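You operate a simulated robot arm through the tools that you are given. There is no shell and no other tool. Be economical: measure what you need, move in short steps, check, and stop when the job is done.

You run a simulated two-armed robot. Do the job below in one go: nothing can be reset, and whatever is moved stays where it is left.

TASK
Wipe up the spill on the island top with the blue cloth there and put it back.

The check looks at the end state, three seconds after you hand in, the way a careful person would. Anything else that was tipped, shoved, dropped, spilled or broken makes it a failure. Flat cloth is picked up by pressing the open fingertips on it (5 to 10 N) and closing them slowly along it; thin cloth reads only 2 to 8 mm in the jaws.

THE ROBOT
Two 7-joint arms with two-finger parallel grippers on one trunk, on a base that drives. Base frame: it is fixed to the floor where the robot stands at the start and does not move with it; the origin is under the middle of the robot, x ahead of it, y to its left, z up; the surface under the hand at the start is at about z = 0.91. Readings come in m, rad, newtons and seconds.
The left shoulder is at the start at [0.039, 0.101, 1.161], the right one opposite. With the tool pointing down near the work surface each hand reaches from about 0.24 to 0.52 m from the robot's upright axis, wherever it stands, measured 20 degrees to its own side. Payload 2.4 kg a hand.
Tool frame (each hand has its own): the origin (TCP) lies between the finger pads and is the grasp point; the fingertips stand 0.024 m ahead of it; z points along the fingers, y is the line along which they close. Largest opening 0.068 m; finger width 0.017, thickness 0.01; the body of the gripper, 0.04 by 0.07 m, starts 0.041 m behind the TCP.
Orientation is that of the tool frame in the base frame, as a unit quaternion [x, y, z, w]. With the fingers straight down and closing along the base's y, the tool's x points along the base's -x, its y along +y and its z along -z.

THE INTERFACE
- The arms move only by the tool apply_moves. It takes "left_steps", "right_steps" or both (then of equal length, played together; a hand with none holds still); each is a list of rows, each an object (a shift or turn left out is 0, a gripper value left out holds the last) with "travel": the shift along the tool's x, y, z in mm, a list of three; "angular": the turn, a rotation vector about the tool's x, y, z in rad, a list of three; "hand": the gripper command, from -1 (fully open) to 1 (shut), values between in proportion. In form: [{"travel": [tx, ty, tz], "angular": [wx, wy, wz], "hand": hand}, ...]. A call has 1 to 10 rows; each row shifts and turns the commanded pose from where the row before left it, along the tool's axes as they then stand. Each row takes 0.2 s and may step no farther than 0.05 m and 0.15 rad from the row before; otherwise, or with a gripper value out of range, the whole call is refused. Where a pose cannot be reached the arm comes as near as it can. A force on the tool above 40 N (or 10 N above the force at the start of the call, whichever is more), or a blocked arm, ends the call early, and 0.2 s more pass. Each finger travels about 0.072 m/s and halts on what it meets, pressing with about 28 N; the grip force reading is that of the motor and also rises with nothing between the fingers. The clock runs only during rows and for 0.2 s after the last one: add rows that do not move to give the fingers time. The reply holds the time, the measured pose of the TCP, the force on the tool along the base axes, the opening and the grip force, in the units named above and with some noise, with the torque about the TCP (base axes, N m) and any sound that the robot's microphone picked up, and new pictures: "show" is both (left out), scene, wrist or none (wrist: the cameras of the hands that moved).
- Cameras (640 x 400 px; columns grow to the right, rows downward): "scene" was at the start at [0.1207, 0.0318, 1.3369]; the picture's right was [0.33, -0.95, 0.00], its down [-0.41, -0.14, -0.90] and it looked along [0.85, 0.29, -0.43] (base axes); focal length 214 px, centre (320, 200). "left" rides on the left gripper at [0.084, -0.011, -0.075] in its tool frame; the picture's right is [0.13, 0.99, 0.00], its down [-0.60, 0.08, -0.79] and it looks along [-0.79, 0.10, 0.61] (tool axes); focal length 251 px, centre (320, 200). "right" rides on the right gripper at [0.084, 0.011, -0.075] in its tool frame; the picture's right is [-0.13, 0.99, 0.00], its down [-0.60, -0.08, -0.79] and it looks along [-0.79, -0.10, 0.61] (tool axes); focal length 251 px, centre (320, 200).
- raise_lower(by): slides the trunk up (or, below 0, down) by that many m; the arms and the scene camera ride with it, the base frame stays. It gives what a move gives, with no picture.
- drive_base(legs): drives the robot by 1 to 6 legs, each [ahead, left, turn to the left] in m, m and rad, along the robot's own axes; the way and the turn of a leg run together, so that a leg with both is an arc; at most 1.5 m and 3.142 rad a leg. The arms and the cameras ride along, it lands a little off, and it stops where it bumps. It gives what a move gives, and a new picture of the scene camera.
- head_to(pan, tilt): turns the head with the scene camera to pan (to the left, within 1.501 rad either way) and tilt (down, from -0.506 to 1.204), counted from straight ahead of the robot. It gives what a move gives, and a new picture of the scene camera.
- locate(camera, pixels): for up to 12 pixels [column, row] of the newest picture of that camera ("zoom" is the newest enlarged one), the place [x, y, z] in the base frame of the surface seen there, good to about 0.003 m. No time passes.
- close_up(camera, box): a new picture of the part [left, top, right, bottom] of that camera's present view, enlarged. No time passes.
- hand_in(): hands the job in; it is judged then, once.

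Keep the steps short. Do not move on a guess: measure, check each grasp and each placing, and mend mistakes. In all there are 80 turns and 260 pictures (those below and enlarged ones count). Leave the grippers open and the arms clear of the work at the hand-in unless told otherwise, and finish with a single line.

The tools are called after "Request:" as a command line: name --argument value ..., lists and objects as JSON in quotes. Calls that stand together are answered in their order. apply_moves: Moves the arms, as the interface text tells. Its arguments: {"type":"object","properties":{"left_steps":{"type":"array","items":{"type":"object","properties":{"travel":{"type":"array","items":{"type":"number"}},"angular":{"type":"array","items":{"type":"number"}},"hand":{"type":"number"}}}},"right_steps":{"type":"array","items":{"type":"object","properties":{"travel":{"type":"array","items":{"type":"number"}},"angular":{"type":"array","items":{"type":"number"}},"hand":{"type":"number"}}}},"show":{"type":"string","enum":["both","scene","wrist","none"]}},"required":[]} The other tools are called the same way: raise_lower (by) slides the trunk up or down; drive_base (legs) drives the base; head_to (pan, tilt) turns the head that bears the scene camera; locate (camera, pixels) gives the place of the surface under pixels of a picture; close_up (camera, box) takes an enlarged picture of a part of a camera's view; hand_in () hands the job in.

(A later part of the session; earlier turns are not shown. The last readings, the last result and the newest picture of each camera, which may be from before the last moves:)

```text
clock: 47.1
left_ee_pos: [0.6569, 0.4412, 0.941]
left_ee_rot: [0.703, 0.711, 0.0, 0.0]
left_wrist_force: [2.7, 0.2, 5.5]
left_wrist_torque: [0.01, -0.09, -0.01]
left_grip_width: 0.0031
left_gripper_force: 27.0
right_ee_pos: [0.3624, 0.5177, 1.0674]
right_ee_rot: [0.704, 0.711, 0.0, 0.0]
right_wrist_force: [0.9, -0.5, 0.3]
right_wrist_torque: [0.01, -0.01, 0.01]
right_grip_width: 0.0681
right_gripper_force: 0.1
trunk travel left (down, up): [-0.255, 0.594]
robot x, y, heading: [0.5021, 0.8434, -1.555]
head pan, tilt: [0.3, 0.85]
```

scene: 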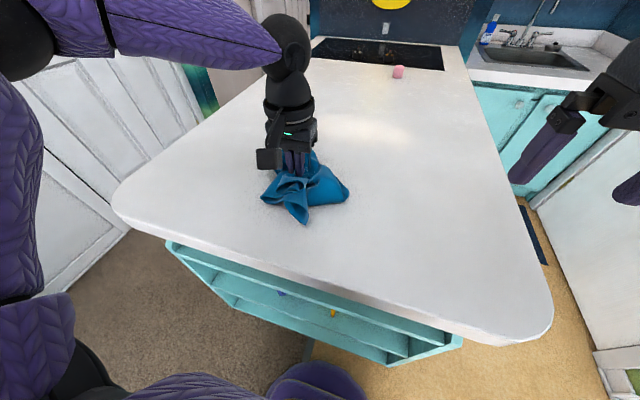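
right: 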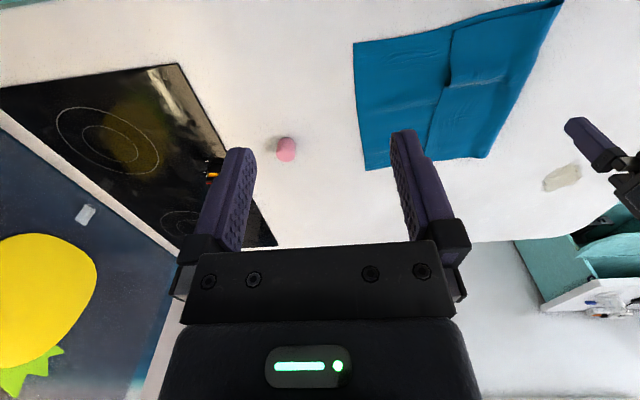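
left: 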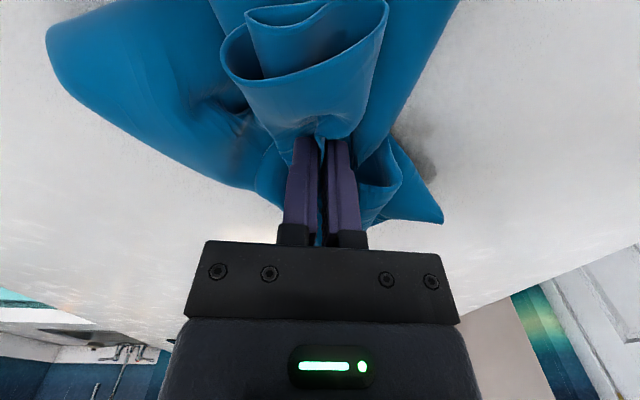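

The contact force is 5.5 N. I'll continue the raster over the far half and then cross strokes.

Request:
apply_moves --left_steps '[{"travel": [0, -20, 0]}, {"travel": [-20, 0, 0]}, {"travel": [0, 22, 0]}, {"travel": [0, 22, 0]}, {"travel": [0, 22, 0]}, {"travel": [0, 22, 0]}, {"travel": [-20, 0, 0]}, {"travel": [0, -25, 0]}, {"travel": [0, -25, 0]}, {"travel": [0, -25, 0]}]' --show "none"

Request:
apply_moves --left_steps '[{"travel": [0, 10, 0]}, {"travel": [25, 0, 0]}, {"travel": [25, 0, 0]}, {"travel": [20, 0, 0]}, {"travel": [0, 25, 0]}, {"travel": [-35, 0, 0]}, {"travel": [-35, 0, 0]}, {"travel": [0, 25, 0]}, {"travel": [35, 0, 0]}, {"travel": [35, 0, 0]}]'

```text
clock: 49.3
left_ee_pos: [0.6505, 0.4, 0.9407]
left_ee_rot: [0.703, 0.712, 0.0, 0.001]
left_wrist_force: [2.0, 0.2, 2.5]
left_wrist_torque: [0.0, -0.01, -0.01]
left_grip_width: 0.0029
left_gripper_force: 26.9
right_ee_pos: [0.3622, 0.5168, 1.0673]
right_ee_rot: [0.704, 0.711, -0.001, 0.0]
right_wrist_force: [0.0, -0.6, 0.0]
right_wrist_torque: [-0.02, 0.02, -0.03]
right_grip_width: 0.0681
right_gripper_force: 0.1
trunk travel left (down, up): [-0.255, 0.594]
robot x, y, heading: [0.5046, 0.8395, -1.56]
head pan, tilt: [0.3, 0.85]
```

```text
clock: 51.5
left_ee_pos: [0.7077, 0.4708, 0.9413]
left_ee_rot: [0.704, 0.71, 0.0, -0.001]
left_wrist_force: [0.0, 0.5, -0.1]
left_wrist_torque: [0.0, -0.01, 0.03]
left_grip_width: 0.0031
left_gripper_force: 26.8
right_ee_pos: [0.3629, 0.5179, 1.0669]
right_ee_rot: [0.705, 0.71, 0.0, 0.0]
right_wrist_force: [0.5, -0.3, -0.2]
right_wrist_torque: [0.04, -0.02, 0.01]
right_grip_width: 0.068
right_gripper_force: 0.1
trunk travel left (down, up): [-0.255, 0.594]
robot x, y, heading: [0.5029, 0.8369, -1.566]
head pan, tilt: [0.3, 0.85]
```

scene: 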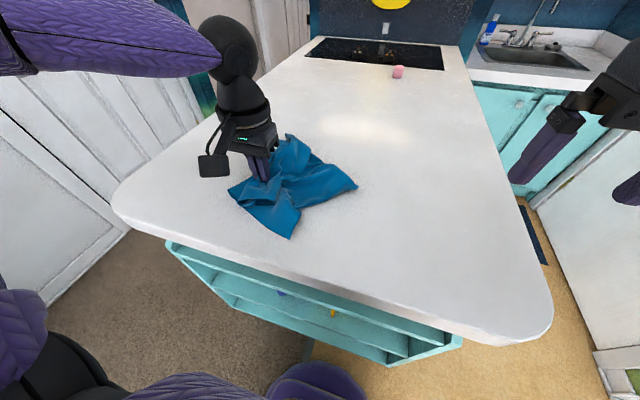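
left: 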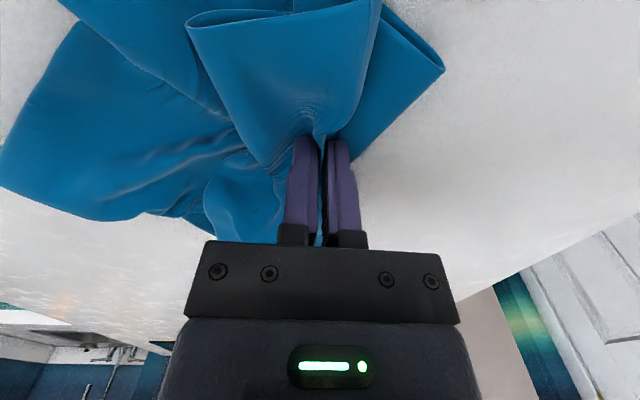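

Now I'll lift the cloth and pull it in to check whether the spill is gone.

Request:
apply_moves --left_steps '[{"travel": [0, 0, -40]}, {"travel": [5, 0, -45]}, {"travel": [5, 0, -45]}, {"travel": [5, 0, -45]}, {"travel": [5, 0, -30]}, {"travel": [0, 0, 0]}]' --show "none"

Request:
raise_lower --by 0.15

Request:
close_up --camera "scene" --box '[150, 80, 470, 280]'

```text
clock: 52.9
left_ee_pos: [0.709, 0.4899, 1.1467]
left_ee_rot: [0.703, 0.711, 0.0, 0.0]
left_wrist_force: [0.7, 0.0, -0.3]
left_wrist_torque: [-0.03, 0.0, 0.0]
left_grip_width: 0.0028
left_gripper_force: 27.0
right_ee_pos: [0.3619, 0.5173, 1.0679]
right_ee_rot: [0.703, 0.711, 0.0, -0.001]
right_wrist_force: [0.1, -0.1, 0.2]
right_wrist_torque: [-0.01, -0.04, 0.01]
right_grip_width: 0.0681
right_gripper_force: 0.1
trunk travel left (down, up): [-0.255, 0.594]
robot x, y, heading: [0.4995, 0.8386, -1.563]
head pan, tilt: [0.3, 0.85]
```

```text
clock: 54.6
left_ee_pos: [0.7088, 0.4909, 1.296]
left_ee_rot: [0.703, 0.711, 0.001, 0.001]
left_wrist_force: [0.0, 0.6, -0.4]
left_wrist_torque: [-0.03, 0.02, 0.02]
left_grip_width: 0.0031
left_gripper_force: 26.9
right_ee_pos: [0.3627, 0.5184, 1.2172]
right_ee_rot: [0.703, 0.711, -0.001, 0.0]
right_wrist_force: [0.0, 0.1, -0.2]
right_wrist_torque: [-0.01, 0.01, -0.03]
right_grip_width: 0.068
right_gripper_force: 0.0
trunk travel left (down, up): [-0.405, 0.444]
robot x, y, heading: [0.4996, 0.8388, -1.561]
head pan, tilt: [0.3, 0.85]
```

```text
2.00 times, centred on (310, 180) of scene
```

zoom: 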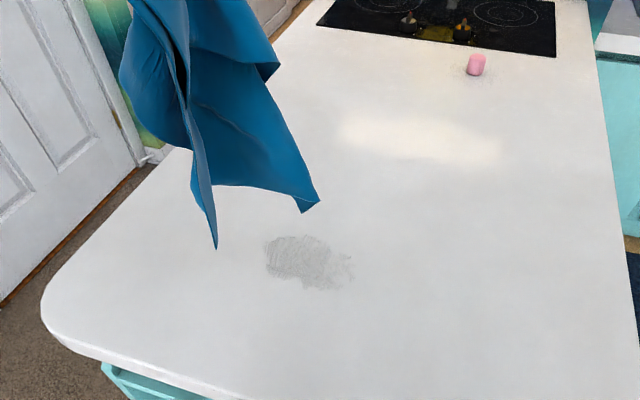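

The spill is much fainter, but a grey remnant stays at zoom (265–352, 235–290). I'll measure it and wipe again.

Request:
locate --camera "zoom" --pixels '[[308, 262], [265, 260], [300, 236], [352, 270], [320, 290], [275, 242], [285, 280]]'

```text
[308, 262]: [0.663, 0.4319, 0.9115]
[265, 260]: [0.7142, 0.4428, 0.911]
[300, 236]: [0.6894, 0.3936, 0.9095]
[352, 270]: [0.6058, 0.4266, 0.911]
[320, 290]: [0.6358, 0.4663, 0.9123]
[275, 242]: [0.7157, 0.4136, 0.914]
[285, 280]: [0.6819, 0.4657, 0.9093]
```

The remnant spans x 0.605–0.716, y 0.39–0.467. I'll go down again over its centre.

Request:
raise_lower --by -0.15

Request:
apply_moves --left_steps '[{"travel": [-8, -8, 40]}, {"travel": [-12, -8, 40]}, {"travel": [-12, -8, 40]}, {"travel": [-12, -10, 35]}, {"travel": [-12, -10, 25]}, {"travel": [0, 0, 12]}, {"travel": [0, 0, 0]}]' --show "wrist"

```text
clock: 56.4
left_ee_pos: [0.7091, 0.4909, 1.1462]
left_ee_rot: [0.703, 0.711, -0.001, 0.001]
left_wrist_force: [-0.3, 0.0, -0.6]
left_wrist_torque: [0.01, -0.03, 0.0]
left_grip_width: 0.003
left_gripper_force: 26.7
right_ee_pos: [0.3621, 0.5178, 1.0684]
right_ee_rot: [0.704, 0.71, 0.0, 0.0]
right_wrist_force: [1.0, 0.1, -0.3]
right_wrist_torque: [-0.01, 0.01, -0.02]
right_grip_width: 0.0681
right_gripper_force: 0.0
trunk travel left (down, up): [-0.255, 0.594]
robot x, y, heading: [0.5005, 0.8366, -1.56]
head pan, tilt: [0.3, 0.85]
```

```text
clock: 58.0
left_ee_pos: [0.6671, 0.4351, 0.954]
left_ee_rot: [0.703, 0.711, 0.0, 0.0]
left_wrist_force: [-0.3, -0.7, 0.3]
left_wrist_torque: [0.04, 0.01, 0.0]
left_grip_width: 0.0028
left_gripper_force: 26.5
right_ee_pos: [0.3627, 0.5173, 1.067]
right_ee_rot: [0.704, 0.711, 0.0, 0.0]
right_wrist_force: [0.4, 0.0, -0.9]
right_wrist_torque: [0.0, -0.03, 0.02]
right_grip_width: 0.0681
right_gripper_force: 0.0
trunk travel left (down, up): [-0.255, 0.594]
robot x, y, heading: [0.5005, 0.8397, -1.557]
head pan, tilt: [0.3, 0.85]
```

left: 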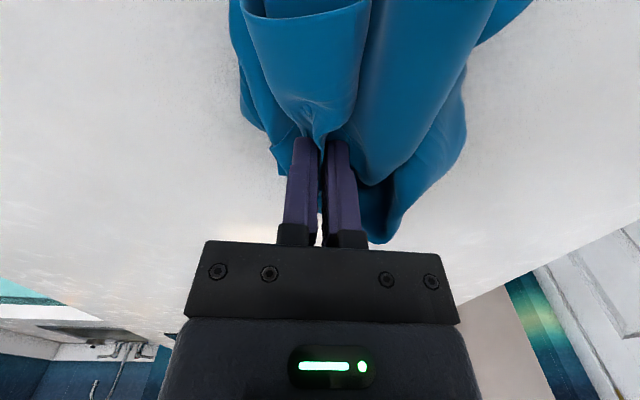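

Request:
apply_moves --left_steps '[{"travel": [0, 0, 8]}, {"travel": [0, 0, 4]}, {"travel": [0, 0, 2]}, {"travel": [0, 0, 0]}]' --show "none"

```text
clock: 59.0
left_ee_pos: [0.665, 0.4353, 0.9403]
left_ee_rot: [0.703, 0.711, -0.002, 0.001]
left_wrist_force: [2.9, -3.8, 18.5]
left_wrist_torque: [-0.07, -0.08, 0.02]
left_grip_width: 0.0028
left_gripper_force: 27.0
right_ee_pos: [0.3624, 0.517, 1.067]
right_ee_rot: [0.704, 0.711, 0.0, 0.0]
right_wrist_force: [0.0, -0.1, -0.1]
right_wrist_torque: [0.01, 0.01, -0.01]
right_grip_width: 0.0681
right_gripper_force: 0.1
trunk travel left (down, up): [-0.255, 0.594]
robot x, y, heading: [0.5016, 0.8394, -1.564]
head pan, tilt: [0.3, 0.85]
```

Contact is at 18 N, which is firm enough for wiping. I'll do a denser raster over the whole remnant.

Request:
apply_moves --left_steps '[{"travel": [20, -32, -0.3]}, {"travel": [20, -32, 0]}, {"travel": [0, 31, 0]}, {"travel": [0, 31, 0]}, {"travel": [0, 31, 0]}, {"travel": [0, 31, 0]}, {"travel": [-15, 0, 0]}, {"travel": [0, -41, 0]}, {"travel": [0, -41, 0]}, {"travel": [0, -41, 0]}]' --show "none"

Request:
apply_moves --left_steps '[{"travel": [-15, 0, 0]}, {"travel": [0, 41, 0]}, {"travel": [0, 41, 0]}, {"travel": [0, 41, 0]}, {"travel": [-15, 0, 0]}, {"travel": [0, -41, 0]}, {"travel": [0, -41, 0]}, {"travel": [0, -41, 0]}, {"travel": [-15, 0, 0]}, {"travel": [0, 20, 0]}]' --show "none"

Request:
apply_moves --left_steps '[{"travel": [0, 30, 0]}, {"travel": [0, 35, 0]}, {"travel": [0, 38, 0]}, {"travel": [-15, 0, 0]}, {"travel": [0, -30, 0]}, {"travel": [0, -31, 0]}, {"travel": [0, -31, 0]}, {"travel": [0, -31, 0]}, {"travel": [0, 0, 0]}]' --show "wrist"

```text
clock: 61.2
left_ee_pos: [0.602, 0.4604, 0.9406]
left_ee_rot: [0.703, 0.711, -0.001, 0.0]
left_wrist_force: [3.9, -0.5, 10.3]
left_wrist_torque: [-0.01, -0.1, 0.02]
left_grip_width: 0.0028
left_gripper_force: 26.9
right_ee_pos: [0.3629, 0.517, 1.0679]
right_ee_rot: [0.704, 0.71, 0.0, 0.0]
right_wrist_force: [0.8, 0.2, 0.0]
right_wrist_torque: [0.0, -0.02, 0.01]
right_grip_width: 0.0679
right_gripper_force: 0.1
trunk travel left (down, up): [-0.255, 0.594]
robot x, y, heading: [0.5024, 0.8428, -1.56]
head pan, tilt: [0.3, 0.85]
```

```text
clock: 63.4
left_ee_pos: [0.6352, 0.4277, 0.9398]
left_ee_rot: [0.703, 0.711, 0.0, 0.0]
left_wrist_force: [-4.5, -0.7, 14.8]
left_wrist_torque: [0.0, 0.08, -0.02]
left_grip_width: 0.0028
left_gripper_force: 26.8
left hand out of reach, approached as far as the arm can: row 8, 9
right_ee_pos: [0.3605, 0.5185, 1.0675]
right_ee_rot: [0.704, 0.711, 0.0, 0.001]
right_wrist_force: [0.2, -0.4, -0.5]
right_wrist_torque: [-0.02, 0.02, -0.01]
right_grip_width: 0.068
right_gripper_force: 0.0
trunk travel left (down, up): [-0.255, 0.594]
robot x, y, heading: [0.5002, 0.8415, -1.563]
head pan, tilt: [0.3, 0.85]
```

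```text
clock: 65.4
left_ee_pos: [0.6237, 0.4197, 0.9394]
left_ee_rot: [0.703, 0.711, -0.001, 0.001]
left_wrist_force: [5.4, -5.5, 18.8]
left_wrist_torque: [-0.1, -0.13, -0.02]
left_grip_width: 0.0029
left_gripper_force: 27.1
left hand out of reach, approached as far as the arm can: row 8
right_ee_pos: [0.3641, 0.5176, 1.066]
right_ee_rot: [0.705, 0.71, 0.0, 0.0]
right_wrist_force: [-0.3, 0.0, -0.5]
right_wrist_torque: [-0.03, -0.04, 0.01]
right_grip_width: 0.0682
right_gripper_force: 0.1
trunk travel left (down, up): [-0.255, 0.594]
robot x, y, heading: [0.5025, 0.8423, -1.563]
head pan, tilt: [0.3, 0.85]
```

left: 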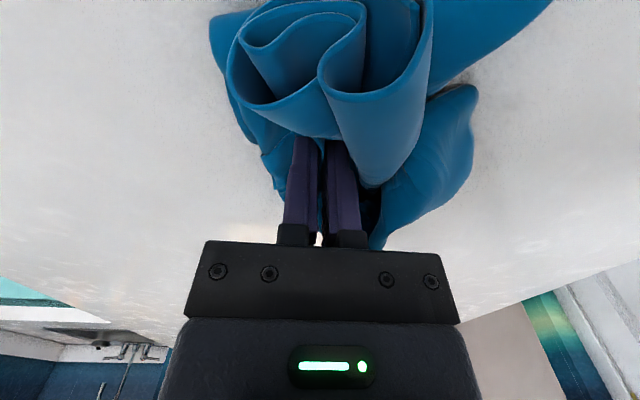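

The near-robot rows are done, but the far side (y≈0.40) was only partly reached. I'll do extra strokes there.

Request:
apply_moves --left_steps '[{"travel": [0, 40, 0]}, {"travel": [-20, 5, 0]}, {"travel": [0, 30, 0]}, {"travel": [0, 30, 0]}, {"travel": [-12, -10, 0]}, {"travel": [0, -30, 0]}, {"travel": [0, -30, 0]}, {"travel": [25, 0, 0]}, {"travel": [0, 35, 0]}, {"travel": [0, 35, 0]}]' --show "none"

Request:
apply_moves --left_steps '[{"travel": [35, 0, -10]}, {"travel": [5, 0, -40]}, {"travel": [5, 0, -45]}, {"travel": [5, 0, -45]}, {"travel": [5, 0, -45]}, {"travel": [5, 0, -20]}, {"travel": [0, 0, 0]}]' --show "none"

Request:
raise_lower --by 0.18

Request:
close_up --camera "scene" --box '[150, 80, 470, 280]'

```text
clock: 67.6
left_ee_pos: [0.7284, 0.4166, 0.9396]
left_ee_rot: [0.704, 0.71, -0.001, 0.001]
left_wrist_force: [-6.6, 0.3, 22.2]
left_wrist_torque: [0.05, 0.16, 0.04]
left_grip_width: 0.0029
left_gripper_force: 27.3
left hand out of reach, approached as far as the arm can: row 7
right_ee_pos: [0.3603, 0.5181, 1.0664]
right_ee_rot: [0.704, 0.71, -0.001, 0.001]
right_wrist_force: [0.3, -1.0, -0.5]
right_wrist_torque: [0.03, -0.01, 0.03]
right_grip_width: 0.0678
right_gripper_force: 0.1
trunk travel left (down, up): [-0.255, 0.594]
robot x, y, heading: [0.5009, 0.8391, -1.564]
head pan, tilt: [0.3, 0.85]
```

```text
clock: 69.2
left_ee_pos: [0.7306, 0.4748, 1.1437]
left_ee_rot: [0.704, 0.71, 0.0, 0.0]
left_wrist_force: [-0.2, 0.0, -0.4]
left_wrist_torque: [0.01, 0.01, -0.02]
left_grip_width: 0.0028
left_gripper_force: 26.7
right_ee_pos: [0.3613, 0.5173, 1.0665]
right_ee_rot: [0.703, 0.711, 0.0, 0.001]
right_wrist_force: [-0.1, 0.2, -0.3]
right_wrist_torque: [-0.05, 0.0, 0.02]
right_grip_width: 0.0677
right_gripper_force: 0.1
trunk travel left (down, up): [-0.255, 0.594]
robot x, y, heading: [0.5039, 0.8393, -1.558]
head pan, tilt: [0.3, 0.85]
```

```text
clock: 71.2
left_ee_pos: [0.7301, 0.4811, 1.3275]
left_ee_rot: [0.703, 0.711, -0.007, 0.005]
left_wrist_force: [0.3, -0.6, -0.5]
left_wrist_torque: [-0.01, 0.01, 0.01]
left_grip_width: 0.0027
left_gripper_force: 26.8
right_ee_pos: [0.3623, 0.5164, 1.2464]
right_ee_rot: [0.704, 0.71, 0.0, 0.0]
right_wrist_force: [-0.1, 0.5, 1.3]
right_wrist_torque: [0.02, -0.02, -0.02]
right_grip_width: 0.0679
right_gripper_force: 0.1
trunk travel left (down, up): [-0.435, 0.415]
robot x, y, heading: [0.501, 0.8402, -1.56]
head pan, tilt: [0.3, 0.85]
```

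```text
2.00 times, centred on (310, 180) of scene
```

zoom: 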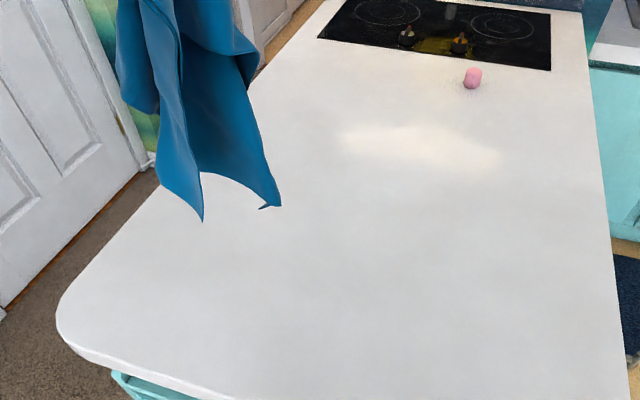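

It looks clean. I'll take one tighter check of the spill area.

Request:
close_up --camera "scene" --box '[230, 160, 390, 260]'

```text
4.00 times, centred on (310, 210) of scene
```

zoom: 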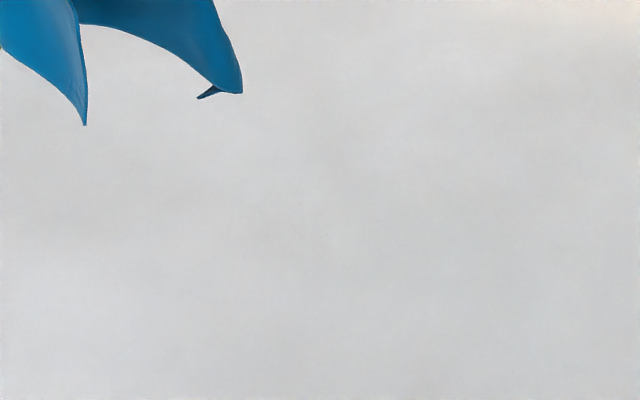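

The spill is gone. Now I'll drive back the way I came: back off, slide right, turn left, then slide right to the front position.

Request:
drive_base --legs '[[-0.28, 0, 0], [0, -0.5, 0], [0, 0, 1.56], [0, -1.0, 0]]'

```text
clock: 84.3
left_ee_pos: [0.3432, 0.3364, 1.3266]
left_ee_rot: [0.008, 1.0, -0.002, 0.009]
left_wrist_force: [0.1, 0.3, -0.2]
left_wrist_torque: [-0.03, 0.01, -0.01]
left_grip_width: 0.0032
left_gripper_force: 26.6
right_ee_pos: [0.2981, -0.0294, 1.2469]
right_ee_rot: [0.008, 1.0, 0.0, 0.0]
right_wrist_force: [-0.4, -0.2, 0.7]
right_wrist_torque: [0.02, 0.01, 0.01]
right_grip_width: 0.0678
right_gripper_force: 0.2
trunk travel left (down, up): [-0.435, 0.415]
robot x, y, heading: [-0.0194, 0.12, -0.013]
head pan, tilt: [0.3, 0.85]
```

scene: 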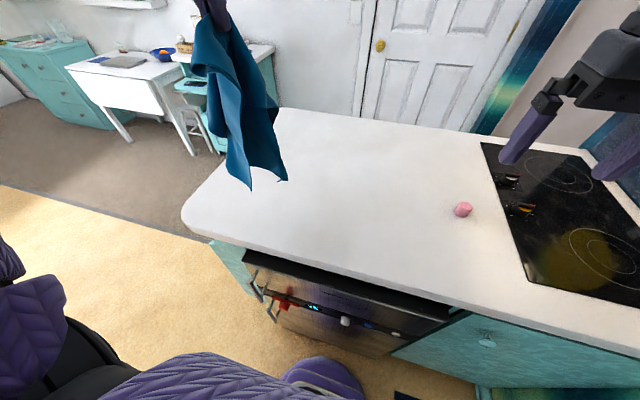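

The cloth is still held at 3.2 mm. I'll trim the base position slightly and move the right hand further aside.

Request:
drive_base --legs '[[0.017, -0.04, 0.013]]'

Request:
apply_moves --right_steps '[{"travel": [0, -40, -20]}, {"travel": [0, -40, -20]}, {"travel": [0, -40, -20]}, {"travel": [0, 0, -20]}]' --left_steps '[{"travel": [0, -40, 0]}, {"travel": [0, -40, 0]}, {"travel": [0, -40, 0]}, {"travel": [0, -40, 0]}]' --show "scene"

```text
clock: 85.2
left_ee_pos: [0.3585, 0.3006, 1.3285]
left_ee_rot: [0.001, 1.0, 0.0, 0.009]
left_wrist_force: [0.5, -0.3, -0.4]
left_wrist_torque: [0.01, 0.01, 0.0]
left_grip_width: 0.003
left_gripper_force: 27.1
right_ee_pos: [0.317, -0.0676, 1.2472]
right_ee_rot: [0.001, 1.0, 0.0, 0.001]
right_wrist_force: [-0.2, -0.5, -0.3]
right_wrist_torque: [0.04, 0.03, -0.01]
right_grip_width: 0.0683
right_gripper_force: 0.1
trunk travel left (down, up): [-0.435, 0.415]
robot x, y, heading: [-0.0025, 0.0772, -0.001]
head pan, tilt: [0.3, 0.85]
```

scene: 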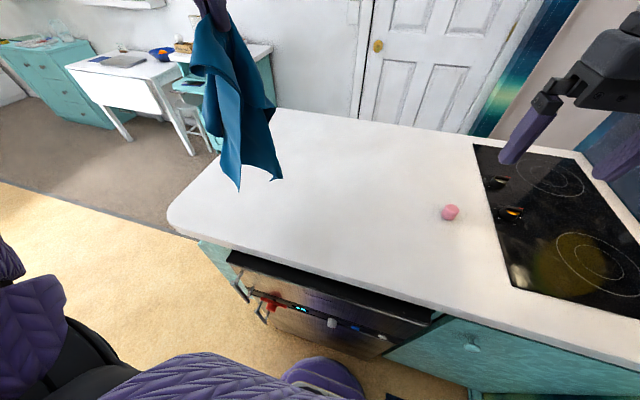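

```text
clock: 86.2
left_ee_pos: [0.3147, 0.1897, 1.2907]
left_ee_rot: [-0.001, 1.0, 0.0, 0.009]
left_wrist_force: [0.5, -0.1, -0.5]
left_wrist_torque: [-0.02, 0.03, -0.04]
left_grip_width: 0.0027
left_gripper_force: 27.3
left hand out of reach, approached as far as the arm can: row 1, 2, 3, 4
right_ee_pos: [0.3177, -0.1848, 1.3287]
right_ee_rot: [0.001, 1.0, 0.0, 0.001]
right_wrist_force: [0.1, 5.0, 1.2]
right_wrist_torque: [-0.17, -0.11, -0.01]
right_grip_width: 0.0645
right_gripper_force: 0.0
trunk travel left (down, up): [-0.435, 0.415]
robot x, y, heading: [-0.0022, 0.0774, -0.002]
head pan, tilt: [0.3, 0.85]
```

scene: 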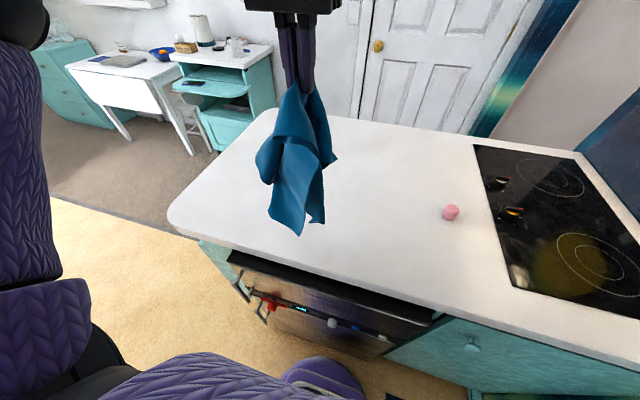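

The right hand reads 5 N sideways and its finger is slightly pushed, so it is touching something, probably the appliance above the stove. I'll back it off at once.

Request:
apply_moves --right_steps '[{"travel": [0, 30, 10]}, {"travel": [0, 20, 0]}, {"travel": [0, 0, 0]}]' --show "wrist"

Request:
head_to --pan -0.6 --tilt 0.4

```text
clock: 87.0
left_ee_pos: [0.3148, 0.1875, 1.2902]
left_ee_rot: [0.0, 1.0, -0.001, 0.009]
left_wrist_force: [0.4, -0.1, 0.6]
left_wrist_torque: [-0.02, 0.0, -0.02]
left_grip_width: 0.0029
left_gripper_force: 26.8
right_ee_pos: [0.3175, -0.1352, 1.3163]
right_ee_rot: [0.001, 1.0, 0.001, 0.0]
right_wrist_force: [-0.9, 0.1, -0.2]
right_wrist_torque: [0.03, 0.01, -0.02]
right_grip_width: 0.0679
right_gripper_force: 0.0
trunk travel left (down, up): [-0.435, 0.415]
robot x, y, heading: [-0.0044, 0.0778, -0.006]
head pan, tilt: [0.3, 0.85]
```

right: 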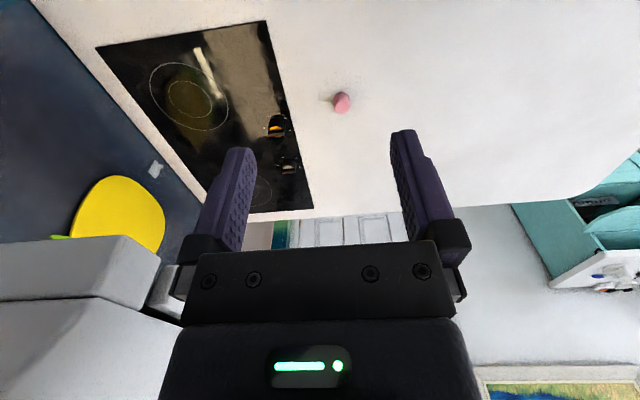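

```text
clock: 88.2
left_ee_pos: [0.3141, 0.1896, 1.2918]
left_ee_rot: [0.001, 1.0, 0.0, 0.008]
left_wrist_force: [1.1, -0.5, 0.5]
left_wrist_torque: [-0.02, -0.02, 0.0]
left_grip_width: 0.003
left_gripper_force: 27.0
right_ee_pos: [0.3164, -0.1347, 1.3165]
right_ee_rot: [0.002, 1.0, 0.0, -0.001]
right_wrist_force: [0.2, -0.4, -0.5]
right_wrist_torque: [0.03, 0.0, 0.02]
right_grip_width: 0.0681
right_gripper_force: 0.1
trunk travel left (down, up): [-0.435, 0.415]
robot x, y, heading: [-0.0043, 0.0783, 0.001]
head pan, tilt: [-0.6, 0.4]
```

scene: 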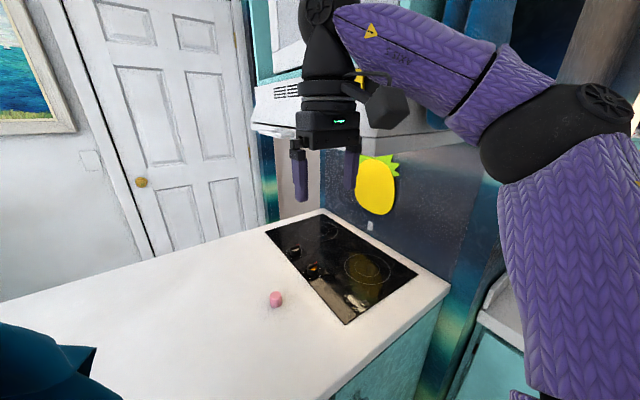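

The right hand had brushed the fixed hood above the stove; it is free now and nothing moved. Next I'll bring the left hand toward y≈0.03 and lower the trunk a little.

Request:
raise_lower --by -0.08

Request:
head_to --pan 0.1 --tilt 0.85

Request:
apply_moves --left_steps '[{"travel": [-18, -30, 0]}, {"travel": [-18, -30, 0]}, {"travel": [-18, -30, 0]}, {"travel": [-18, -30, 0]}, {"travel": [-18, -30, 0]}, {"travel": [0, 0, 0]}]' --show "scene"

```text
clock: 89.3
left_ee_pos: [0.3137, 0.1884, 1.2117]
left_ee_rot: [0.001, 1.0, -0.001, 0.008]
left_wrist_force: [-0.1, 0.0, -0.4]
left_wrist_torque: [0.01, -0.03, -0.03]
left_grip_width: 0.0029
left_gripper_force: 26.7
right_ee_pos: [0.3165, -0.1356, 1.2375]
right_ee_rot: [0.002, 1.0, 0.001, 0.001]
right_wrist_force: [-1.1, 1.1, -0.4]
right_wrist_torque: [0.05, -0.01, 0.0]
right_grip_width: 0.0681
right_gripper_force: 0.0
trunk travel left (down, up): [-0.355, 0.495]
robot x, y, heading: [-0.0068, 0.0816, -0.0]
head pan, tilt: [-0.6, 0.4]
```

```text
clock: 90.4
left_ee_pos: [0.3148, 0.1885, 1.2117]
left_ee_rot: [0.001, 1.0, -0.001, 0.009]
left_wrist_force: [-0.8, -0.1, -0.4]
left_wrist_torque: [0.02, 0.01, -0.01]
left_grip_width: 0.003
left_gripper_force: 26.9
right_ee_pos: [0.3165, -0.1357, 1.2374]
right_ee_rot: [0.002, 1.0, -0.001, 0.001]
right_wrist_force: [0.0, 0.3, -0.7]
right_wrist_torque: [-0.01, 0.02, -0.03]
right_grip_width: 0.0679
right_gripper_force: 0.1
trunk travel left (down, up): [-0.355, 0.495]
robot x, y, heading: [-0.0025, 0.0811, -0.001]
head pan, tilt: [0.099, 0.85]
```

scene: 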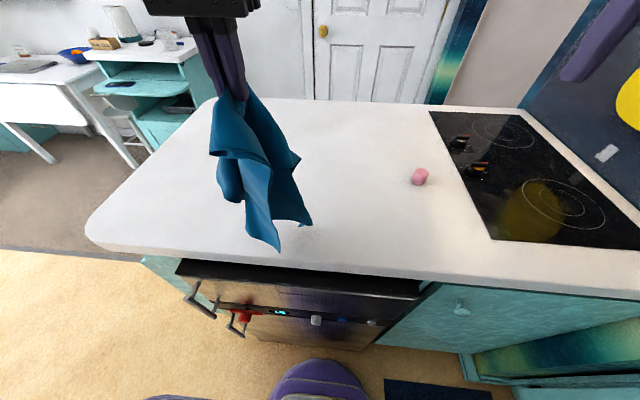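

```text
clock: 91.8
left_ee_pos: [0.3312, 0.1772, 1.1737]
left_ee_rot: [0.001, 1.0, -0.002, 0.009]
left_wrist_force: [-1.3, -0.6, 0.4]
left_wrist_torque: [0.01, -0.01, -0.01]
left_grip_width: 0.0029
left_gripper_force: 26.7
left hand out of reach, approached as far as the arm can: row 1, 2, 3, 4, 5
right_ee_pos: [0.3158, -0.1352, 1.2369]
right_ee_rot: [0.001, 1.0, -0.001, 0.0]
right_wrist_force: [0.8, 0.4, 0.2]
right_wrist_torque: [0.01, -0.02, -0.02]
right_grip_width: 0.068
right_gripper_force: 0.0
trunk travel left (down, up): [-0.355, 0.495]
robot x, y, heading: [-0.0063, 0.0769, -0.002]
head pan, tilt: [0.099, 0.85]
```

scene: 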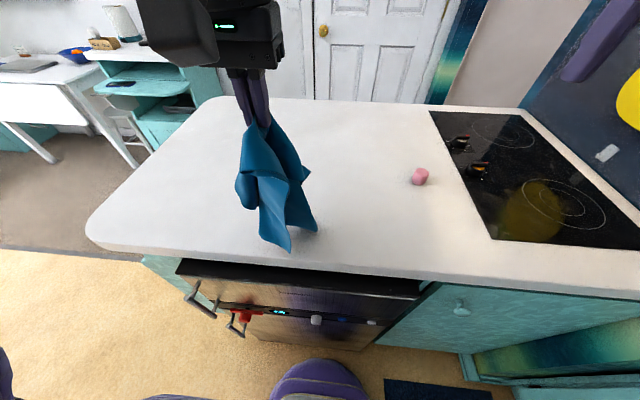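

The left arm can't cross inward far enough to lay the cloth there directly. New plan: lay it down with a diagonal leftward pull so it spreads, then slide it back into place from its right edge with the right hand. First comes the diagonal lay.

Request:
apply_moves --left_steps '[{"travel": [-11, 25, 35]}, {"travel": [-11, 25, 35]}, {"travel": [-11, 25, 35]}, {"travel": [-11, 25, 35]}, {"travel": [0, 0, 0]}]' --show "scene"

```text
clock: 93.0
left_ee_pos: [0.3771, 0.2779, 1.0345]
left_ee_rot: [0.0, 1.0, 0.0, 0.009]
left_wrist_force: [0.2, -0.1, 0.5]
left_wrist_torque: [-0.01, -0.01, -0.04]
left_grip_width: 0.0028
left_gripper_force: 26.9
right_ee_pos: [0.3167, -0.1355, 1.2372]
right_ee_rot: [0.001, 1.0, -0.001, 0.0]
right_wrist_force: [0.0, -0.7, 0.4]
right_wrist_torque: [0.01, -0.02, -0.01]
right_grip_width: 0.0678
right_gripper_force: 0.0
trunk travel left (down, up): [-0.355, 0.495]
robot x, y, heading: [-0.0011, 0.0788, -0.0]
head pan, tilt: [0.099, 0.85]
```

scene: 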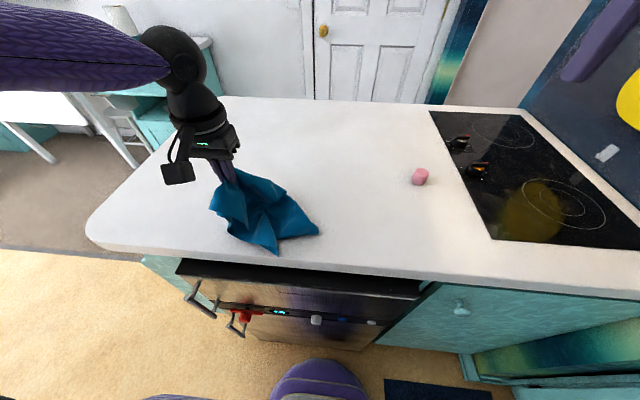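

The cloth is laying out to the right. I'll continue: drive left, lower the trunk, then drag a bit more.

Request:
drive_base --legs '[[0, 0.08, 0]]'

Request:
raise_lower --by -0.087

Request:
drive_base --legs '[[0, 0.1, 0]]'

```text
clock: 94.1
left_ee_pos: [0.3783, 0.3565, 1.0341]
left_ee_rot: [0.001, 1.0, -0.001, 0.009]
left_wrist_force: [0.1, 0.0, -0.1]
left_wrist_torque: [0.03, -0.03, -0.01]
left_grip_width: 0.0031
left_gripper_force: 27.1
right_ee_pos: [0.3169, -0.055, 1.237]
right_ee_rot: [0.002, 1.0, -0.001, 0.0]
right_wrist_force: [0.4, 0.2, 0.4]
right_wrist_torque: [-0.01, 0.02, 0.01]
right_grip_width: 0.0681
right_gripper_force: 0.1
trunk travel left (down, up): [-0.355, 0.495]
robot x, y, heading: [-0.0053, 0.161, -0.005]
head pan, tilt: [0.099, 0.85]
```

scene: 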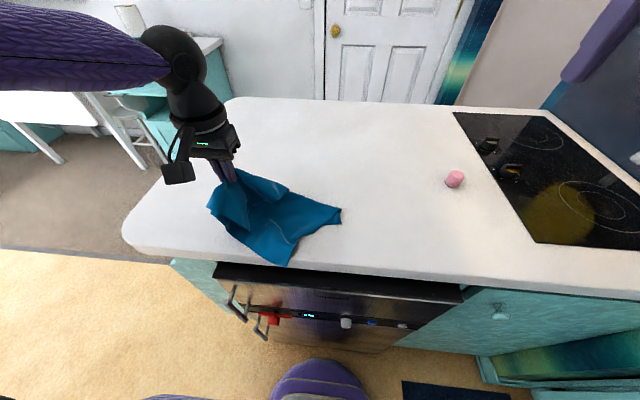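

```text
clock: 95.3
left_ee_pos: [0.3767, 0.3578, 0.9472]
left_ee_rot: [0.001, 1.0, -0.001, 0.009]
left_wrist_force: [0.1, 0.4, 0.7]
left_wrist_torque: [0.0, -0.02, -0.04]
left_grip_width: 0.0031
left_gripper_force: 26.9
right_ee_pos: [0.3165, -0.0542, 1.1496]
right_ee_rot: [0.001, 1.0, 0.0, -0.001]
right_wrist_force: [0.3, -0.3, 0.0]
right_wrist_torque: [0.01, -0.01, -0.03]
right_grip_width: 0.0682
right_gripper_force: 0.1
trunk travel left (down, up): [-0.268, 0.582]
robot x, y, heading: [-0.0052, 0.1601, -0.004]
head pan, tilt: [0.099, 0.85]
```

```text
clock: 96.5
left_ee_pos: [0.377, 0.4579, 0.9478]
left_ee_rot: [0.001, 1.0, -0.001, 0.008]
left_wrist_force: [0.2, -0.5, -1.4]
left_wrist_torque: [-0.02, 0.01, -0.02]
left_grip_width: 0.003
left_gripper_force: 26.7
right_ee_pos: [0.317, 0.0462, 1.1509]
right_ee_rot: [0.002, 1.0, 0.0, -0.001]
right_wrist_force: [0.7, 0.1, 0.2]
right_wrist_torque: [0.0, -0.04, 0.03]
right_grip_width: 0.0676
right_gripper_force: 0.0
trunk travel left (down, up): [-0.268, 0.582]
robot x, y, heading: [-0.0018, 0.2591, -0.002]
head pan, tilt: [0.099, 0.85]
```

scene: 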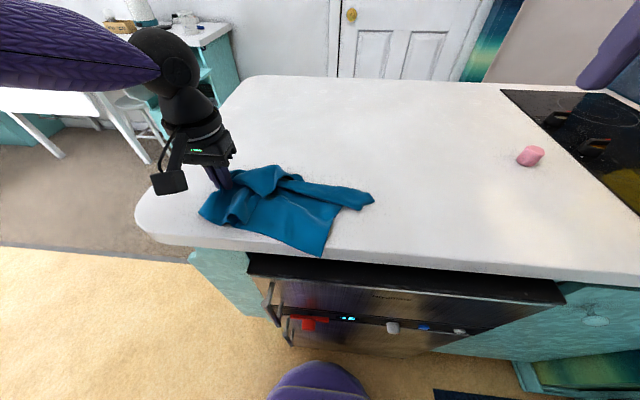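

Request:
close_up --camera "scene" --box '[140, 120, 420, 295]'

Request:
locate --camera "scene" --pixels '[[372, 200], [318, 253], [275, 167], [200, 212], [342, 207], [330, 188], [290, 215], [262, 170], [342, 240]]'

```text
2.29 times, centred on (280, 208) of scene
```

zoom: 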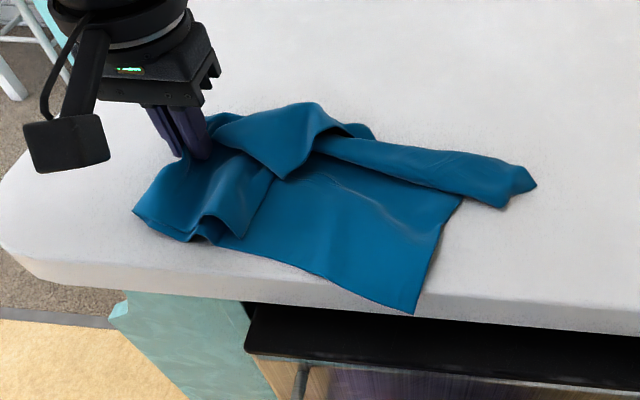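

```text
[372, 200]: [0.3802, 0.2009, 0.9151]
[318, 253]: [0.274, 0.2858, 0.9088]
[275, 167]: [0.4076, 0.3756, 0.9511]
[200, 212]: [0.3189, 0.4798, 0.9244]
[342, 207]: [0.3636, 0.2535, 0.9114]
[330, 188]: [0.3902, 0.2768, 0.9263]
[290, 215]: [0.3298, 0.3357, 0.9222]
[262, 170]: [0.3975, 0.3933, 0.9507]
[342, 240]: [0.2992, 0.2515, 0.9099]
```

The near half lies flat, but the far strip is rolled over, with its tip at (0.38, 0.20). I'll keep the left hold and bring the right hand over that tip to unroll it.

Request:
apply_moves --right_steps '[{"travel": [-5, 27, 10]}, {"travel": [-10, 27, 20]}, {"travel": [-10, 27, 25]}, {"travel": [-14, 27, 25]}, {"travel": [-14, 27, 25]}, {"travel": [-14, 27, 25]}, {"travel": [0, 0, 15]}, {"travel": [0, 0, 0]}]'

```text
clock: 98.2
left_ee_pos: [0.3783, 0.4581, 0.947]
left_ee_rot: [0.0, 1.0, -0.001, 0.009]
left_wrist_force: [0.1, -0.1, -0.2]
left_wrist_torque: [-0.03, -0.02, 0.02]
left_grip_width: 0.0027
left_gripper_force: 26.9
right_ee_pos: [0.3855, 0.2092, 1.0043]
right_ee_rot: [0.002, 1.0, -0.001, 0.0]
right_wrist_force: [0.1, -0.3, -0.4]
right_wrist_torque: [0.01, -0.02, 0.0]
right_grip_width: 0.0681
right_gripper_force: 0.1
trunk travel left (down, up): [-0.268, 0.582]
robot x, y, heading: [-0.0025, 0.2602, 0.002]
head pan, tilt: [0.099, 0.85]
```

scene: 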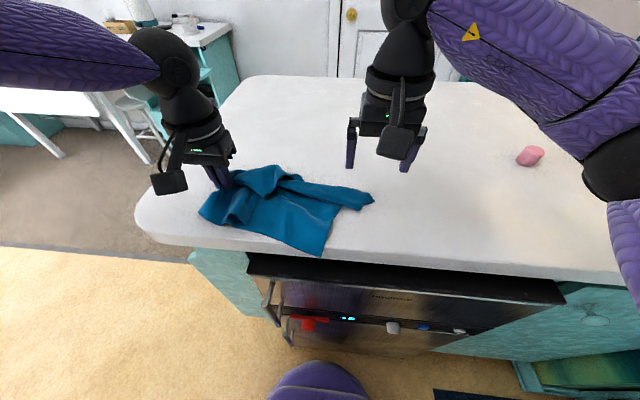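
right: 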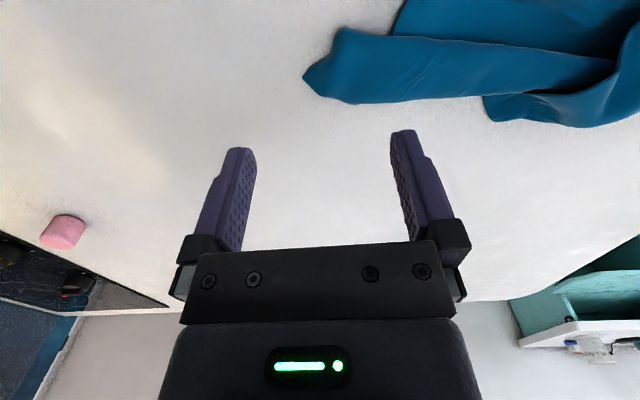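

Request:
locate --camera "right" --pixels '[[308, 78], [345, 70], [380, 70], [345, 100], [345, 32], [420, 97], [420, 15]]'

Request:
close_up --camera "right" --box '[280, 0, 640, 140]'

```text
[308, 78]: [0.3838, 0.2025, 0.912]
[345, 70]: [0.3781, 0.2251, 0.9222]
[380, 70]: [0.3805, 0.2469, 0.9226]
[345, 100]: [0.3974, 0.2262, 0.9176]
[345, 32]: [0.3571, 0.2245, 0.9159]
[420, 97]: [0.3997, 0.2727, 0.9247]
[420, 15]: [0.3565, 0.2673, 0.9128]
```

```text
1.78 times, centred on (460, 70) of right
```

zoom: 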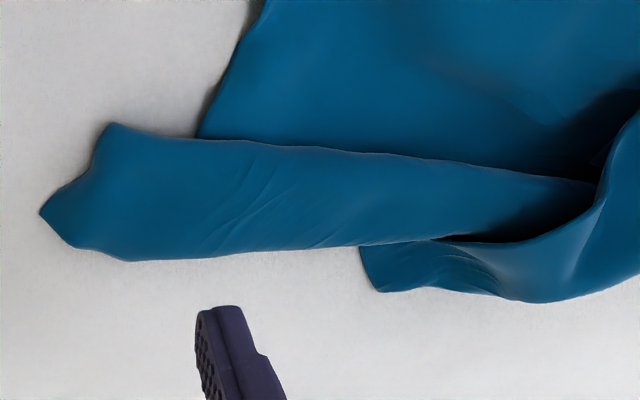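

I'll grip the tip: TCP at (0.38, 0.218), descending to just above the cloth.

Request:
apply_moves --right_steps '[{"travel": [6, 9, 20]}, {"travel": [0, 0, 25]}, {"travel": [0, 0, 12]}, {"travel": [0, 0, 4]}, {"travel": [0, 0, 3]}, {"travel": [0, 0, 0]}]' --show "wrist"

```text
clock: 99.7
left_ee_pos: [0.3779, 0.458, 0.9476]
left_ee_rot: [0.0, 1.0, -0.001, 0.009]
left_wrist_force: [-0.4, 0.6, -0.6]
left_wrist_torque: [-0.02, 0.01, -0.04]
left_grip_width: 0.003
left_gripper_force: 27.0
right_ee_pos: [0.3793, 0.2175, 0.9402]
right_ee_rot: [0.002, 1.0, 0.0, 0.001]
right_wrist_force: [-0.6, -0.1, -0.5]
right_wrist_torque: [0.02, -0.04, 0.03]
right_grip_width: 0.0678
right_gripper_force: 0.3
trunk travel left (down, up): [-0.268, 0.582]
robot x, y, heading: [-0.0016, 0.2584, -0.001]
head pan, tilt: [0.099, 0.85]
```

right: 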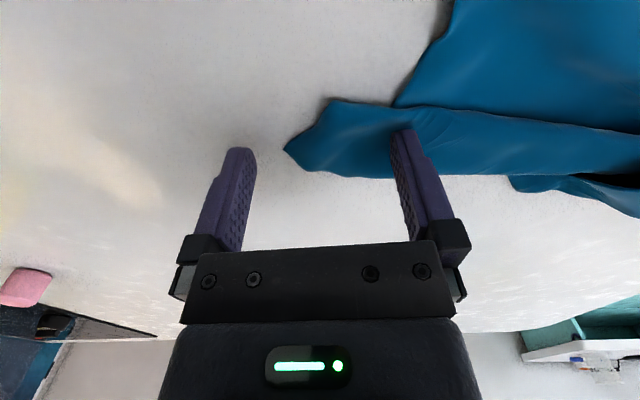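

The tip lies between the fingers, with the right-hand finger on the roll. I'll press lightly and close slowly.

Request:
apply_moves --right_steps '[{"travel": [0, 0, 3]}, {"travel": [0, 0, 0.8], "hand": -0.8}, {"hand": -0.6}, {"hand": -0.4}, {"hand": -0.2}, {"hand": 0}, {"hand": 0.2}, {"hand": 0.4}]' --show "wrist"

```text
clock: 101.5
left_ee_pos: [0.3777, 0.4574, 0.9476]
left_ee_rot: [0.001, 1.0, -0.001, 0.008]
left_wrist_force: [-0.3, -1.6, -0.5]
left_wrist_torque: [-0.06, -0.03, -0.03]
left_grip_width: 0.003
left_gripper_force: 26.7
right_ee_pos: [0.3797, 0.2171, 0.9369]
right_ee_rot: [0.001, 1.0, 0.0, 0.0]
right_wrist_force: [-0.8, 0.0, 6.2]
right_wrist_torque: [0.11, -0.02, -0.01]
right_grip_width: 0.0204
right_gripper_force: 0.1
trunk travel left (down, up): [-0.268, 0.582]
robot x, y, heading: [-0.0026, 0.2586, -0.004]
head pan, tilt: [0.099, 0.85]
```

right: 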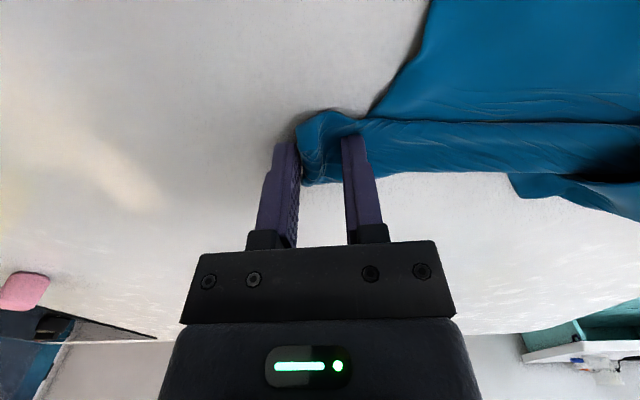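

Request:
apply_moves --right_steps '[{"hand": 0.6}, {"hand": 0.8}, {"hand": 1}, {"hand": 1}, {"travel": [0, 0, -20]}, {"travel": [0, 0, -20]}, {"travel": [0, 0, -20]}, {"travel": [0, 0, 0]}]'

```text
clock: 103.2
left_ee_pos: [0.3778, 0.457, 0.948]
left_ee_rot: [0.001, 1.0, -0.001, 0.009]
left_wrist_force: [-0.1, -3.0, 1.0]
left_wrist_torque: [-0.08, -0.02, -0.05]
left_grip_width: 0.003
left_gripper_force: 26.7
right_ee_pos: [0.3796, 0.2168, 0.9976]
right_ee_rot: [0.002, 1.0, 0.0, 0.0]
right_wrist_force: [0.1, 1.9, -1.4]
right_wrist_torque: [0.07, -0.05, 0.0]
right_grip_width: 0.0025
right_gripper_force: 26.3
trunk travel left (down, up): [-0.268, 0.582]
robot x, y, heading: [-0.004, 0.2599, -0.001]
head pan, tilt: [0.099, 0.85]
```

scene: 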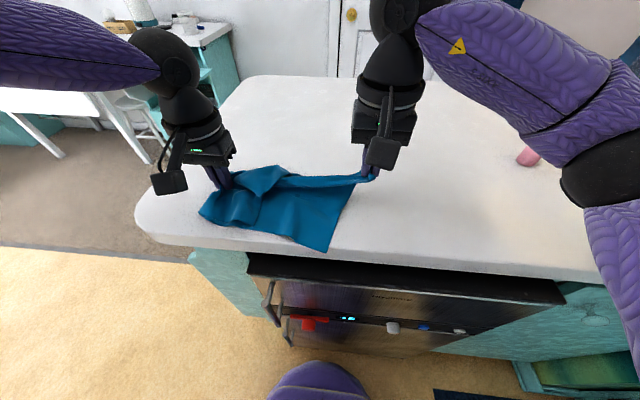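
right: 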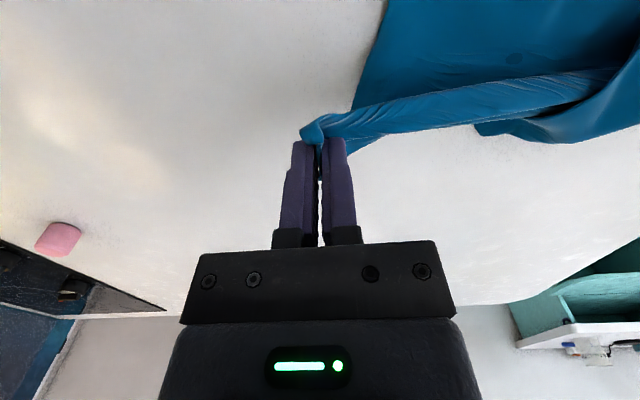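

Both grips hold, with the cloth taut between the hands. Before moving it back, I'll check how far the base front (purple shape at about (320,375)) sits from the island.

Request:
locate --camera "scene" --pixels '[[318, 358], [318, 365], [318, 385], [280, 385], [355, 380], [370, 290], [272, 290], [300, 324]]'

```text
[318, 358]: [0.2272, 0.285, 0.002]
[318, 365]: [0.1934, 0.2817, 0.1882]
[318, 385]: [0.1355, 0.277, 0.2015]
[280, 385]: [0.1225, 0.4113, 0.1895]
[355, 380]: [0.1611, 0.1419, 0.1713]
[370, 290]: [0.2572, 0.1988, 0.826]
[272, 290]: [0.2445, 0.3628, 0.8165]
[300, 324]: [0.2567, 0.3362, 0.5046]
```

The base front is at x≈0.20 and the oven face at 0.257, so about 0.03 m forward is safe. I'll level the hands, raise the trunk and carry the cloth back to the right.

Request:
apply_moves --left_steps '[{"travel": [0, 0, -25]}, {"travel": [0, 0, -25]}, {"travel": [0, 0, 0]}]' --right_steps '[{"travel": [0, 5, 0]}, {"travel": [0, 0, 0]}, {"travel": [0, 0, 0]}]' --show "none"

Request:
raise_lower --by 0.13

Request:
drive_base --legs '[[0.0, -0.1, 0]]'

```text
clock: 104.0
left_ee_pos: [0.377, 0.4583, 0.9987]
left_ee_rot: [0.001, 1.0, -0.001, 0.009]
left_wrist_force: [-0.1, -0.9, 0.3]
left_wrist_torque: [-0.03, 0.01, -0.09]
left_grip_width: 0.0031
left_gripper_force: 26.7
right_ee_pos: [0.3779, 0.2218, 0.9969]
right_ee_rot: [0.002, 1.0, 0.0, 0.0]
right_wrist_force: [0.1, 1.0, 0.2]
right_wrist_torque: [0.05, 0.03, -0.01]
right_grip_width: 0.0024
right_gripper_force: 26.3
trunk travel left (down, up): [-0.268, 0.582]
robot x, y, heading: [-0.0004, 0.2587, -0.005]
head pan, tilt: [0.099, 0.85]
```

```text
clock: 105.6
left_ee_pos: [0.3774, 0.4586, 1.1274]
left_ee_rot: [0.001, 1.0, -0.001, 0.009]
left_wrist_force: [0.2, -0.3, 0.1]
left_wrist_torque: [-0.06, -0.03, -0.02]
left_grip_width: 0.0031
left_gripper_force: 27.1
right_ee_pos: [0.3778, 0.223, 1.1276]
right_ee_rot: [0.001, 1.0, 0.0, -0.001]
right_wrist_force: [0.2, 0.1, -0.4]
right_wrist_torque: [0.03, 0.02, -0.04]
right_grip_width: 0.0023
right_gripper_force: 26.8
trunk travel left (down, up): [-0.398, 0.452]
robot x, y, heading: [-0.0018, 0.2594, -0.008]
head pan, tilt: [0.099, 0.85]
```

```text
clock: 106.8
left_ee_pos: [0.377, 0.3577, 1.1273]
left_ee_rot: [0.0, 1.0, 0.0, 0.009]
left_wrist_force: [-0.4, -1.9, -0.5]
left_wrist_torque: [0.02, -0.04, -0.05]
left_grip_width: 0.0031
left_gripper_force: 27.1
right_ee_pos: [0.3799, 0.1216, 1.1276]
right_ee_rot: [0.001, 1.0, 0.001, 0.0]
right_wrist_force: [-0.4, 0.4, 0.2]
right_wrist_torque: [0.04, 0.0, -0.03]
right_grip_width: 0.0024
right_gripper_force: 26.3
trunk travel left (down, up): [-0.398, 0.452]
robot x, y, heading: [-0.004, 0.162, -0.008]
head pan, tilt: [0.099, 0.85]
```

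scene: 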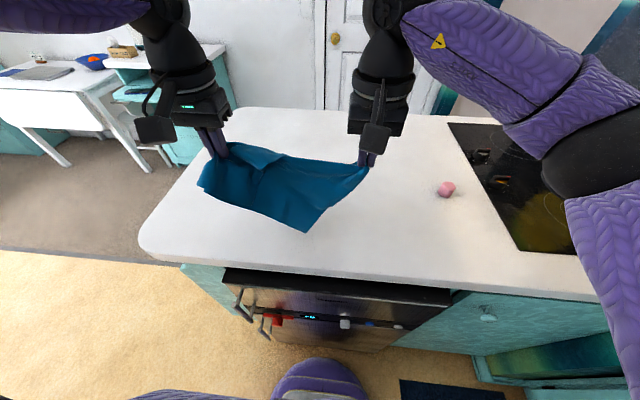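

The cloth hangs like a curtain between the hands. I'll carry it another 0.12 m right and 0.03 m ahead.

Request:
drive_base --legs '[[0.03, -0.12, 0.006]]'

Request:
close_up --camera "scene" --box '[160, 90, 480, 290]'

```text
clock: 108.0
left_ee_pos: [0.4047, 0.2411, 1.1282]
left_ee_rot: [-0.002, 1.0, -0.002, 0.009]
left_wrist_force: [0.2, -1.2, -0.1]
left_wrist_torque: [-0.01, 0.01, -0.05]
left_grip_width: 0.003
left_gripper_force: 27.0
right_ee_pos: [0.4091, 0.0052, 1.1268]
right_ee_rot: [-0.002, 1.0, -0.001, 0.0]
right_wrist_force: [0.4, 1.3, 0.7]
right_wrist_torque: [0.07, -0.01, 0.01]
right_grip_width: 0.0025
right_gripper_force: 26.9
trunk travel left (down, up): [-0.398, 0.452]
robot x, y, heading: [0.025, 0.0417, 0.005]
head pan, tilt: [0.099, 0.85]
```

scene: 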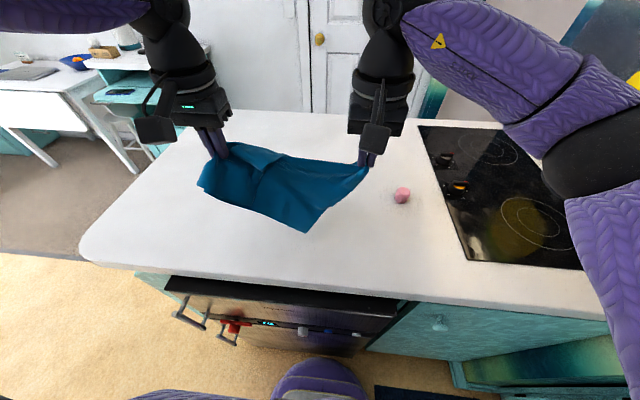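

```text
2.00 times, centred on (320, 190) of scene
```

zoom: 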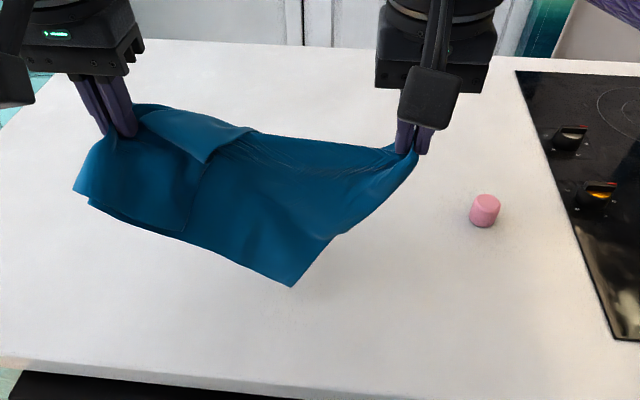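

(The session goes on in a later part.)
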